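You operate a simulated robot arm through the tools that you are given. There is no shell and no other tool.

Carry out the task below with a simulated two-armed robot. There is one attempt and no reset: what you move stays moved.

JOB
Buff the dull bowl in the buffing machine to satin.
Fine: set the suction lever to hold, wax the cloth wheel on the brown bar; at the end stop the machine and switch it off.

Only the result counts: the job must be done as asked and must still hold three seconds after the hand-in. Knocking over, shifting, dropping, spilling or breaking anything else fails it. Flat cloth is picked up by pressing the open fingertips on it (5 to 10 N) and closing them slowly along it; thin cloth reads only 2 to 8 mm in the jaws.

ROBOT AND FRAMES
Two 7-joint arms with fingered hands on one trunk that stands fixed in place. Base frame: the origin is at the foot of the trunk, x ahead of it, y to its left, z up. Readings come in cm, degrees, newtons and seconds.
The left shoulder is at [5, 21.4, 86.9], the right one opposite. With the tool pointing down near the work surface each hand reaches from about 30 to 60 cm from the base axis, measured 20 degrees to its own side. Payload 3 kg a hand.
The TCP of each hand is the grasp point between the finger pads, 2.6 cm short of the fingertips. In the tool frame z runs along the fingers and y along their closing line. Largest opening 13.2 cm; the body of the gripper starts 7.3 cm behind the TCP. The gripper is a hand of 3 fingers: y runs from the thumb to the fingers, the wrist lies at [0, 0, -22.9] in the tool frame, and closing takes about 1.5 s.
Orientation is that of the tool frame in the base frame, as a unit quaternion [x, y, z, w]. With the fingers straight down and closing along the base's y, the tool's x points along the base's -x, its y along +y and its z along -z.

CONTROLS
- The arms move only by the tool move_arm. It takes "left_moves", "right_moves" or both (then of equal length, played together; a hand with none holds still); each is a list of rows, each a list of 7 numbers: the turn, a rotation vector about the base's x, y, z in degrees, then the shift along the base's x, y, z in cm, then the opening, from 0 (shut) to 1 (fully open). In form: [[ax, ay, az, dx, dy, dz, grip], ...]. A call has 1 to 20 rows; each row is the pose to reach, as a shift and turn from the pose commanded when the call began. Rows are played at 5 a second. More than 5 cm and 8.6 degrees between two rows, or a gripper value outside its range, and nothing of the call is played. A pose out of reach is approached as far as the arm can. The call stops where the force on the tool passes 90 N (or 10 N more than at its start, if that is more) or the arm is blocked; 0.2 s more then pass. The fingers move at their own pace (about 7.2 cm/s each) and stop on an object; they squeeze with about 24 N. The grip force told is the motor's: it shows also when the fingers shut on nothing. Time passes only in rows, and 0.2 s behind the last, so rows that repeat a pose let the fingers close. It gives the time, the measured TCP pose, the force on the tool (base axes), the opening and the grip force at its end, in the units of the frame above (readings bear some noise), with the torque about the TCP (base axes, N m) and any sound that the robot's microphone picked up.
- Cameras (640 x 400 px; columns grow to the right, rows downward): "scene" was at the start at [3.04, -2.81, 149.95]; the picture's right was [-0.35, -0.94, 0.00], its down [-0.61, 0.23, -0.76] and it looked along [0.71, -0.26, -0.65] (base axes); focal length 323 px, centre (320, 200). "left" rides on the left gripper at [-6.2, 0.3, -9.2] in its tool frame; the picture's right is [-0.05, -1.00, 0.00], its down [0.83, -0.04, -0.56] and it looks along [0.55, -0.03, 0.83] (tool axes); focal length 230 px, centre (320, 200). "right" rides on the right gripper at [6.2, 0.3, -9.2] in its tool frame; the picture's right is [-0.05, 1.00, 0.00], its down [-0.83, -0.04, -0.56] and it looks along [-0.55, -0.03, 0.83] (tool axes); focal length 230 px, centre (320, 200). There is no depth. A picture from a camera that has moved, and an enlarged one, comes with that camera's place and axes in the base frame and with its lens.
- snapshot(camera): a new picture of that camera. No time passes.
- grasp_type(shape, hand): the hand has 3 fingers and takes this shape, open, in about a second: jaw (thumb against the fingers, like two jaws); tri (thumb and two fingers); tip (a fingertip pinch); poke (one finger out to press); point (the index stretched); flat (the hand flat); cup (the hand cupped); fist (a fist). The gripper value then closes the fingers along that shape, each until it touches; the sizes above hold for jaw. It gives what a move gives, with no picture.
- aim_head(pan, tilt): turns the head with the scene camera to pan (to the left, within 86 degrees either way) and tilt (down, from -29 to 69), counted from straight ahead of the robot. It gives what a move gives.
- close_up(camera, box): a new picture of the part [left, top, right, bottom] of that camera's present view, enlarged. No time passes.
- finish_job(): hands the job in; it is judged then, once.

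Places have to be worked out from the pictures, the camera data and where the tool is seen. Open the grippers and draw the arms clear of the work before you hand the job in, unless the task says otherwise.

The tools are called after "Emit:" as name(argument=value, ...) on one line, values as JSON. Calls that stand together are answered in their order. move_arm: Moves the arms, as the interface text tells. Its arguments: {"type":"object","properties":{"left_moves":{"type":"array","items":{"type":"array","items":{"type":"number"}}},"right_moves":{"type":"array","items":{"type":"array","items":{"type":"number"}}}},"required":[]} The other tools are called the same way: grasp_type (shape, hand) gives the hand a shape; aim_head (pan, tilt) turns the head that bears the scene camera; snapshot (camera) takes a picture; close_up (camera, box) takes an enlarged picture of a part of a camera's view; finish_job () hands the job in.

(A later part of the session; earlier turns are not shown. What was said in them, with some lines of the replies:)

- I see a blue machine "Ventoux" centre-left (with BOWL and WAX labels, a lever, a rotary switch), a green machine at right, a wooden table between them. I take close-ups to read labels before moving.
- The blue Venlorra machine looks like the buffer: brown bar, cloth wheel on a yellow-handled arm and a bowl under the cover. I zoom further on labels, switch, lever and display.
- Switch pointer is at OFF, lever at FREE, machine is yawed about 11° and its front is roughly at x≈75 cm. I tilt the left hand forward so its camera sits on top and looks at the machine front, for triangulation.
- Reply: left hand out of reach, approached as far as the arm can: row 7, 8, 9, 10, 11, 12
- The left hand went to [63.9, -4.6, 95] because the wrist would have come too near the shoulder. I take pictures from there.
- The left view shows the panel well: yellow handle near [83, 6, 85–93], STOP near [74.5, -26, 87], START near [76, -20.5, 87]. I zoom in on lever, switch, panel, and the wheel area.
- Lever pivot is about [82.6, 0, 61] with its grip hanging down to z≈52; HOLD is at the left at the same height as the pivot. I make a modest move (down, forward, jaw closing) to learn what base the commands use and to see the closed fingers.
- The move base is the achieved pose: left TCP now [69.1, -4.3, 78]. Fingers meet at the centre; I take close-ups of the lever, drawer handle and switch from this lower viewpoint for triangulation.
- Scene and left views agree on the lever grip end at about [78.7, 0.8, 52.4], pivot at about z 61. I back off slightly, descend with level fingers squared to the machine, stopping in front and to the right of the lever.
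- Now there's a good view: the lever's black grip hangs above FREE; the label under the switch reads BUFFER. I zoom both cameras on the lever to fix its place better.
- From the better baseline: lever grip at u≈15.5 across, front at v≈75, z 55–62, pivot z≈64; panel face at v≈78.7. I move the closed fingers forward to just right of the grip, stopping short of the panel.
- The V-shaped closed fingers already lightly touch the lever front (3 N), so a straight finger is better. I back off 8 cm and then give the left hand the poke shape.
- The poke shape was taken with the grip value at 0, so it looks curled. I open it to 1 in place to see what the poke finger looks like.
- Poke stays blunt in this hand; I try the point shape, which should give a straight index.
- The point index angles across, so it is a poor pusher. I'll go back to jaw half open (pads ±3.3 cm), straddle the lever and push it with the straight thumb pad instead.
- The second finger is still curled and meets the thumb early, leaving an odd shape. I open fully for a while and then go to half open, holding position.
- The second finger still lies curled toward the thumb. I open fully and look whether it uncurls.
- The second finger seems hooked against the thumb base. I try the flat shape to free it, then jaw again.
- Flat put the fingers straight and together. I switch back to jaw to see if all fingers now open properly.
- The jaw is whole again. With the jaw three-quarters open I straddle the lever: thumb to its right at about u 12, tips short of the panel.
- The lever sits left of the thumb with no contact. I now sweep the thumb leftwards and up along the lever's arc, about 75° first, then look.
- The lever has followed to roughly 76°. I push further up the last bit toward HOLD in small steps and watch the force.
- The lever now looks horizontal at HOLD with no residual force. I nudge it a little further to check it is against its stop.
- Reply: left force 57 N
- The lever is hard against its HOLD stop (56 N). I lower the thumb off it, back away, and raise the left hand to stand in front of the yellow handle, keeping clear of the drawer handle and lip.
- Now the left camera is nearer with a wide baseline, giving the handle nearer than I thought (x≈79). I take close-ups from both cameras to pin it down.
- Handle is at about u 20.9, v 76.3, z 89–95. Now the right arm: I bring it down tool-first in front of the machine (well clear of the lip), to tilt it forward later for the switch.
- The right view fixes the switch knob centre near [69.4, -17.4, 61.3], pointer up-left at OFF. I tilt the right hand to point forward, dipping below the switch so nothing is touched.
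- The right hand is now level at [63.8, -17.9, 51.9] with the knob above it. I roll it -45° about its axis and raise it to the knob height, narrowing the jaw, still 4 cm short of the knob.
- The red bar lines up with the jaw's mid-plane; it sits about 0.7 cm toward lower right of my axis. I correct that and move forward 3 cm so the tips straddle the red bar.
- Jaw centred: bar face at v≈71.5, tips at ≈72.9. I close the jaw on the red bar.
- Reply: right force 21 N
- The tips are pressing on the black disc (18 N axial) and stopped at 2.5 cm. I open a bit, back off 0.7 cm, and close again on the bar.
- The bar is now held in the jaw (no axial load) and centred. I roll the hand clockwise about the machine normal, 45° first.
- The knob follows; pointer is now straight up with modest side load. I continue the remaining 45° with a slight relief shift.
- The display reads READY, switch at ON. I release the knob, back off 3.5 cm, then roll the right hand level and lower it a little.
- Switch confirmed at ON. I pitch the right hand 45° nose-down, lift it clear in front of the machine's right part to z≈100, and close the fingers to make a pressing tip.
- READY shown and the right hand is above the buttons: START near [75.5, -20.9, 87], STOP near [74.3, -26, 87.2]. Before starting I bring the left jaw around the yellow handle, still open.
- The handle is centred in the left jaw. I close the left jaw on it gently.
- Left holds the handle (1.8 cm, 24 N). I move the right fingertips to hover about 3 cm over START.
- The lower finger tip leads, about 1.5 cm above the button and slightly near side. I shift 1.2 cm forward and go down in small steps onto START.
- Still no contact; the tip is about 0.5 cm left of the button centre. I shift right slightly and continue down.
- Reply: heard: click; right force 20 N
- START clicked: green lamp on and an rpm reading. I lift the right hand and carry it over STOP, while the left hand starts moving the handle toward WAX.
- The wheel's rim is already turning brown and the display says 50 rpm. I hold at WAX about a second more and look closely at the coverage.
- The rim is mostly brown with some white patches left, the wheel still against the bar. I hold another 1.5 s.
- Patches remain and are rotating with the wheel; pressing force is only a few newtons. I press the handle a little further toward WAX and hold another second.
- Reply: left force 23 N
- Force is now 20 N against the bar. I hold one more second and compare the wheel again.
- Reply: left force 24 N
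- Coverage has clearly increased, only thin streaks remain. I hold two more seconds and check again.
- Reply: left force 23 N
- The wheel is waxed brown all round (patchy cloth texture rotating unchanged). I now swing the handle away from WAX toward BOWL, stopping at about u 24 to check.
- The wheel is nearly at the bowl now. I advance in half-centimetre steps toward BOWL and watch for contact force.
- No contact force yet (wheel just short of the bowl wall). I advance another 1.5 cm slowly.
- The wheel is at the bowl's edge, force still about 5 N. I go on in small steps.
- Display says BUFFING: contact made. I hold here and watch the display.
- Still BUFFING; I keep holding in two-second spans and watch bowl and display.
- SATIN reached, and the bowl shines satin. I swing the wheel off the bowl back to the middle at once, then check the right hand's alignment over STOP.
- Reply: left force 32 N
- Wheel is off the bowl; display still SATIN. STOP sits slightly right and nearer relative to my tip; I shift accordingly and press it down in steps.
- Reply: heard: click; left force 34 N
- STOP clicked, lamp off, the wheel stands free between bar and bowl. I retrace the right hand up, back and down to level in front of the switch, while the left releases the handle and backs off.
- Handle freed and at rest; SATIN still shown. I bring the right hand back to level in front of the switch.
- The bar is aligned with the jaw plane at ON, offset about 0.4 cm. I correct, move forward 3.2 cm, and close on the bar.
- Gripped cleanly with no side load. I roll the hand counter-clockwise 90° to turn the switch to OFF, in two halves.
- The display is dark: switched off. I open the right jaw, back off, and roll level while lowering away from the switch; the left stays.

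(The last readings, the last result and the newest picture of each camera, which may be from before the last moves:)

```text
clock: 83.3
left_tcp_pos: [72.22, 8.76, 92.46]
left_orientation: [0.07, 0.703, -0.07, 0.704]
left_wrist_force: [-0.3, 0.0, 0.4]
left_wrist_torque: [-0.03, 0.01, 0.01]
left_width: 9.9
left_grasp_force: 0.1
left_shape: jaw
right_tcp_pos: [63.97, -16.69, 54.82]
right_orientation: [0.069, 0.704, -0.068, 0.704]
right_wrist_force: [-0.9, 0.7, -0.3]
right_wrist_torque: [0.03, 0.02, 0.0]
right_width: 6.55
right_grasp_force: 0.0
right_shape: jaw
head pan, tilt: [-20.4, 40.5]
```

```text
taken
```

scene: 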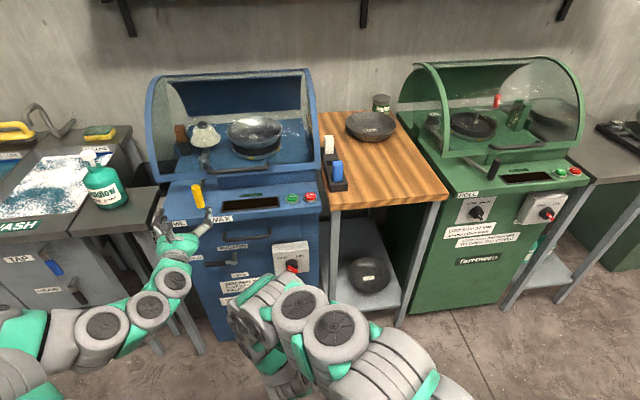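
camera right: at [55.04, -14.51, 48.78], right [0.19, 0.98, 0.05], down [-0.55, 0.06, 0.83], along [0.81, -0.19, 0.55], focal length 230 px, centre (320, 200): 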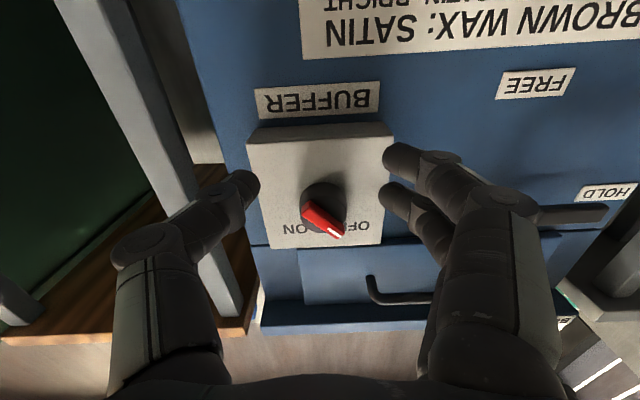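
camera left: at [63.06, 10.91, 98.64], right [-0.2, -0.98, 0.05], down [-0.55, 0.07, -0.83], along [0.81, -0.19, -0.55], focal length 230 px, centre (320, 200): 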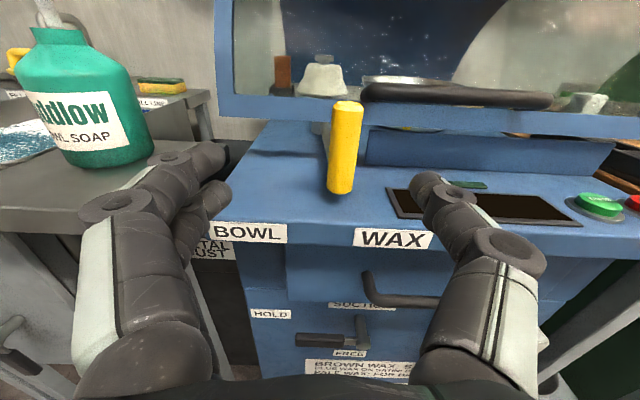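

Switch shows OFF and everything is still. I draw both arms back: left up and tilted down to its start posture, right tilting down below the switch as it came.

Emit:
move_arm(left_moves=[[0, 0, 0, -0.5, 0.3, 4, 0.75], [1.17, 7.41, 0.3, -1.5, 0.6, 8, 0.75], [2.33, 14.8, 0.6, -3, 1, 12, 0.75], [3.5, 22.2, 0.9, -5, 1.4, 15, 0.75], [4.67, 29.6, 1.2, -7, 1.8, 17.5, 0.75], [5.83, 37.0, 1.5, -9, 2.2, 19.5, 0.75], [7.0, 44.5, 1.8, -11, 2.6, 21, 1], [8.17, 51.9, 2.1, -13, 3, 22.5, 1], [9.33, 59.3, 2.4, -15, 3.3, 23.5, 1], [10.5, 66.7, 2.7, -17, 3.7, 24.5, 1], [11.67, 74.1, 3.0, -19, 4, 25.5, 1], [12.83, 81.5, 3.3, -20.6, 4.3, 26.3, 1]], right_moves=[[1.17, 7.41, 0.3, -0.2, -1.7, -4.3, 0.5], [2.33, 14.8, 0.6, -0.7, -2.2, -5.6, 0.5], [3.5, 22.2, 0.9, -1.3, -2.7, -6.3, 0.5], [4.67, 29.6, 1.2, -1.9, -3.3, -6.8, 0.5], [5.83, 37.0, 1.5, -2.9, -3.5, -6.8, 0.5], [7.0, 44.5, 1.8, -3.9, -3.8, -6.5, 0.5], [8.17, 51.9, 2.1, -4.9, -4.1, -5.8, 0.5], [9.33, 59.3, 2.4, -5.9, -4.3, -4.8, 0.7], [10.5, 66.7, 2.7, -6.5, -4.6, -1.8, 1], [11.67, 74.1, 3.0, -6.9, -4.8, 1.2, 1], [12.83, 81.5, 3.3, -7.4, -5.0, 4.2, 1], [14.0, 88.9, 3.6, -7.7, -5.2, 7.2, 1]])

Emit:
snapshot(camera="scene")

```text
clock: 85.9
left_tcp_pos: [51.36, 13.09, 118.98]
left_orientation: [0.06, 0.996, -0.006, 0.065]
left_wrist_force: [-0.1, -0.2, -0.1]
left_wrist_torque: [0.0, 0.0, -0.02]
left_width: 13.21
left_grasp_force: 0.1
left_shape: jaw
left hand out of reach, approached as far as the arm can: row 1, 2
right_tcp_pos: [56.09, -21.8, 62.25]
right_orientation: [0.058, 0.998, 0.001, 0.0]
right_wrist_force: [0.1, -0.3, 0.0]
right_wrist_torque: [0.0, -0.02, 0.01]
right_width: 13.21
right_grasp_force: 0.0
right_shape: jaw
head pan, tilt: [-20.4, 40.5]
```

```text
taken
```

scene: 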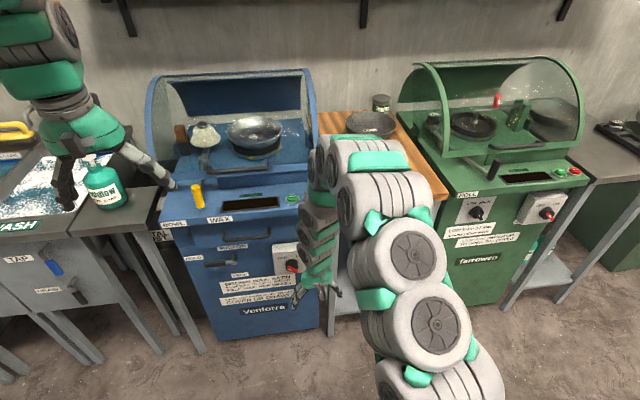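

Left is back at its start, right is tool-down in front of the machine. I raise the right hand back along its first path to its start place.

Emit:
move_arm(right_moves=[[0, 0, 0, -0.82, -0.45, 4.57, 1], [0, 0, 0, -1.63, -0.91, 9.14, 1], [0, 0, 0, -2.45, -1.36, 13.7, 1], [0, 0, 0, -3.26, -1.82, 18.3, 1], [0, 0, 0, -4.08, -2.27, 22.8, 1], [0, 0, 0, -4.89, -2.72, 27.4, 1], [0, 0, 0, -5.71, -3.18, 32.0, 1], [0, 0, 0, -6.52, -3.63, 36.6, 1], [0, 0, 0, -7.34, -4.08, 41.1, 1], [0, 0, 0, -8.15, -4.54, 45.7, 1], [0, 0, 0, -8.97, -4.99, 50.3, 1], [0, 0, 0, -9.78, -5.45, 54.8, 1], [0, 0, 0, -10.6, -5.9, 59.0, 1]])

Emit:
snapshot(camera="scene")

Emit:
close_up(camera="scene", box=[140, 60, 340, 220])

Emit:
close_up(camera="scene", box=[150, 180, 340, 330])

```text
clock: 88.7
left_tcp_pos: [51.38, 13.02, 118.83]
left_orientation: [0.061, 0.996, -0.008, 0.065]
left_wrist_force: [-0.8, 0.0, 0.8]
left_wrist_torque: [0.03, 0.02, 0.04]
left_width: 13.22
left_grasp_force: 0.1
left_shape: jaw
right_tcp_pos: [45.67, -27.72, 120.94]
right_orientation: [0.058, 0.998, 0.0, 0.001]
right_wrist_force: [0.0, -0.5, 0.5]
right_wrist_torque: [0.01, 0.0, 0.0]
right_width: 13.19
right_grasp_force: 0.0
right_shape: jaw
head pan, tilt: [-20.4, 40.5]
```

```text
taken
```

scene: 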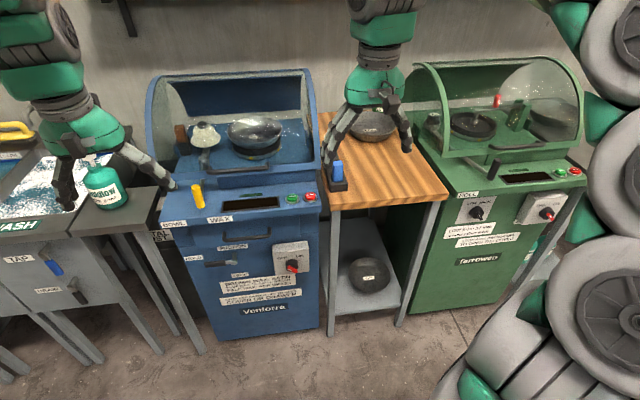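

```text
2.50 times, centred on (240, 140) of scene
camera zoom: at [3.03, -2.81, 149.95], right [-0.35, -0.94, 0.0], down [-0.61, 0.23, -0.76], along [0.71, -0.26, -0.65], focal length 808 px, centre (520, 350)
```

zoom: 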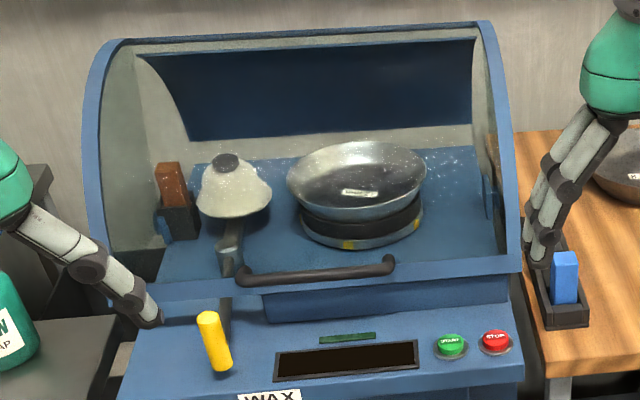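

```text
2.67 times, centred on (245, 255) of scene
camera zoom: at [3.03, -2.81, 149.95], right [-0.35, -0.94, 0.0], down [-0.61, 0.23, -0.76], along [0.71, -0.26, -0.65], focal length 861 px, centre (520, 53)
```

zoom: 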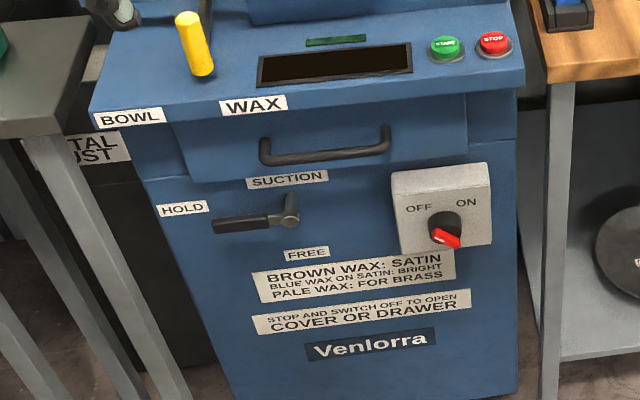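

The bowl looks satin, the machine is stopped with its display dark, the switch is at OFF and the lever at HOLD. Nothing else has moved, and both arms are back at their start places with grippers open. I hand the job in.

Emit:
finish_job()

```text
The job is handed in.
```

The bowl in the blue buffing machine is now satin: the machine's display showed SATIN, and the metal has visibly changed from dull to shiny.

- **Suction:** the lever is at HOLD, pushed up against its stop, and I left it there.
- **Waxing:** I pressed the cloth wheel on the brown bar for about 7 seconds. A few thin pale streaks of cloth still showed when I moved it to the bowl.
- **Buffing:** it took about 3 seconds. I then moved the wheel back to the middle, clear of both the bar and the bowl.
- **Shutdown:** I pressed STOP and turned the switch to OFF, and the display is dark.

In the last pictures nothing else had been moved or knocked over. Both grippers are open and the arms are back where they started. I handed the job in at the end; no verdict came back.
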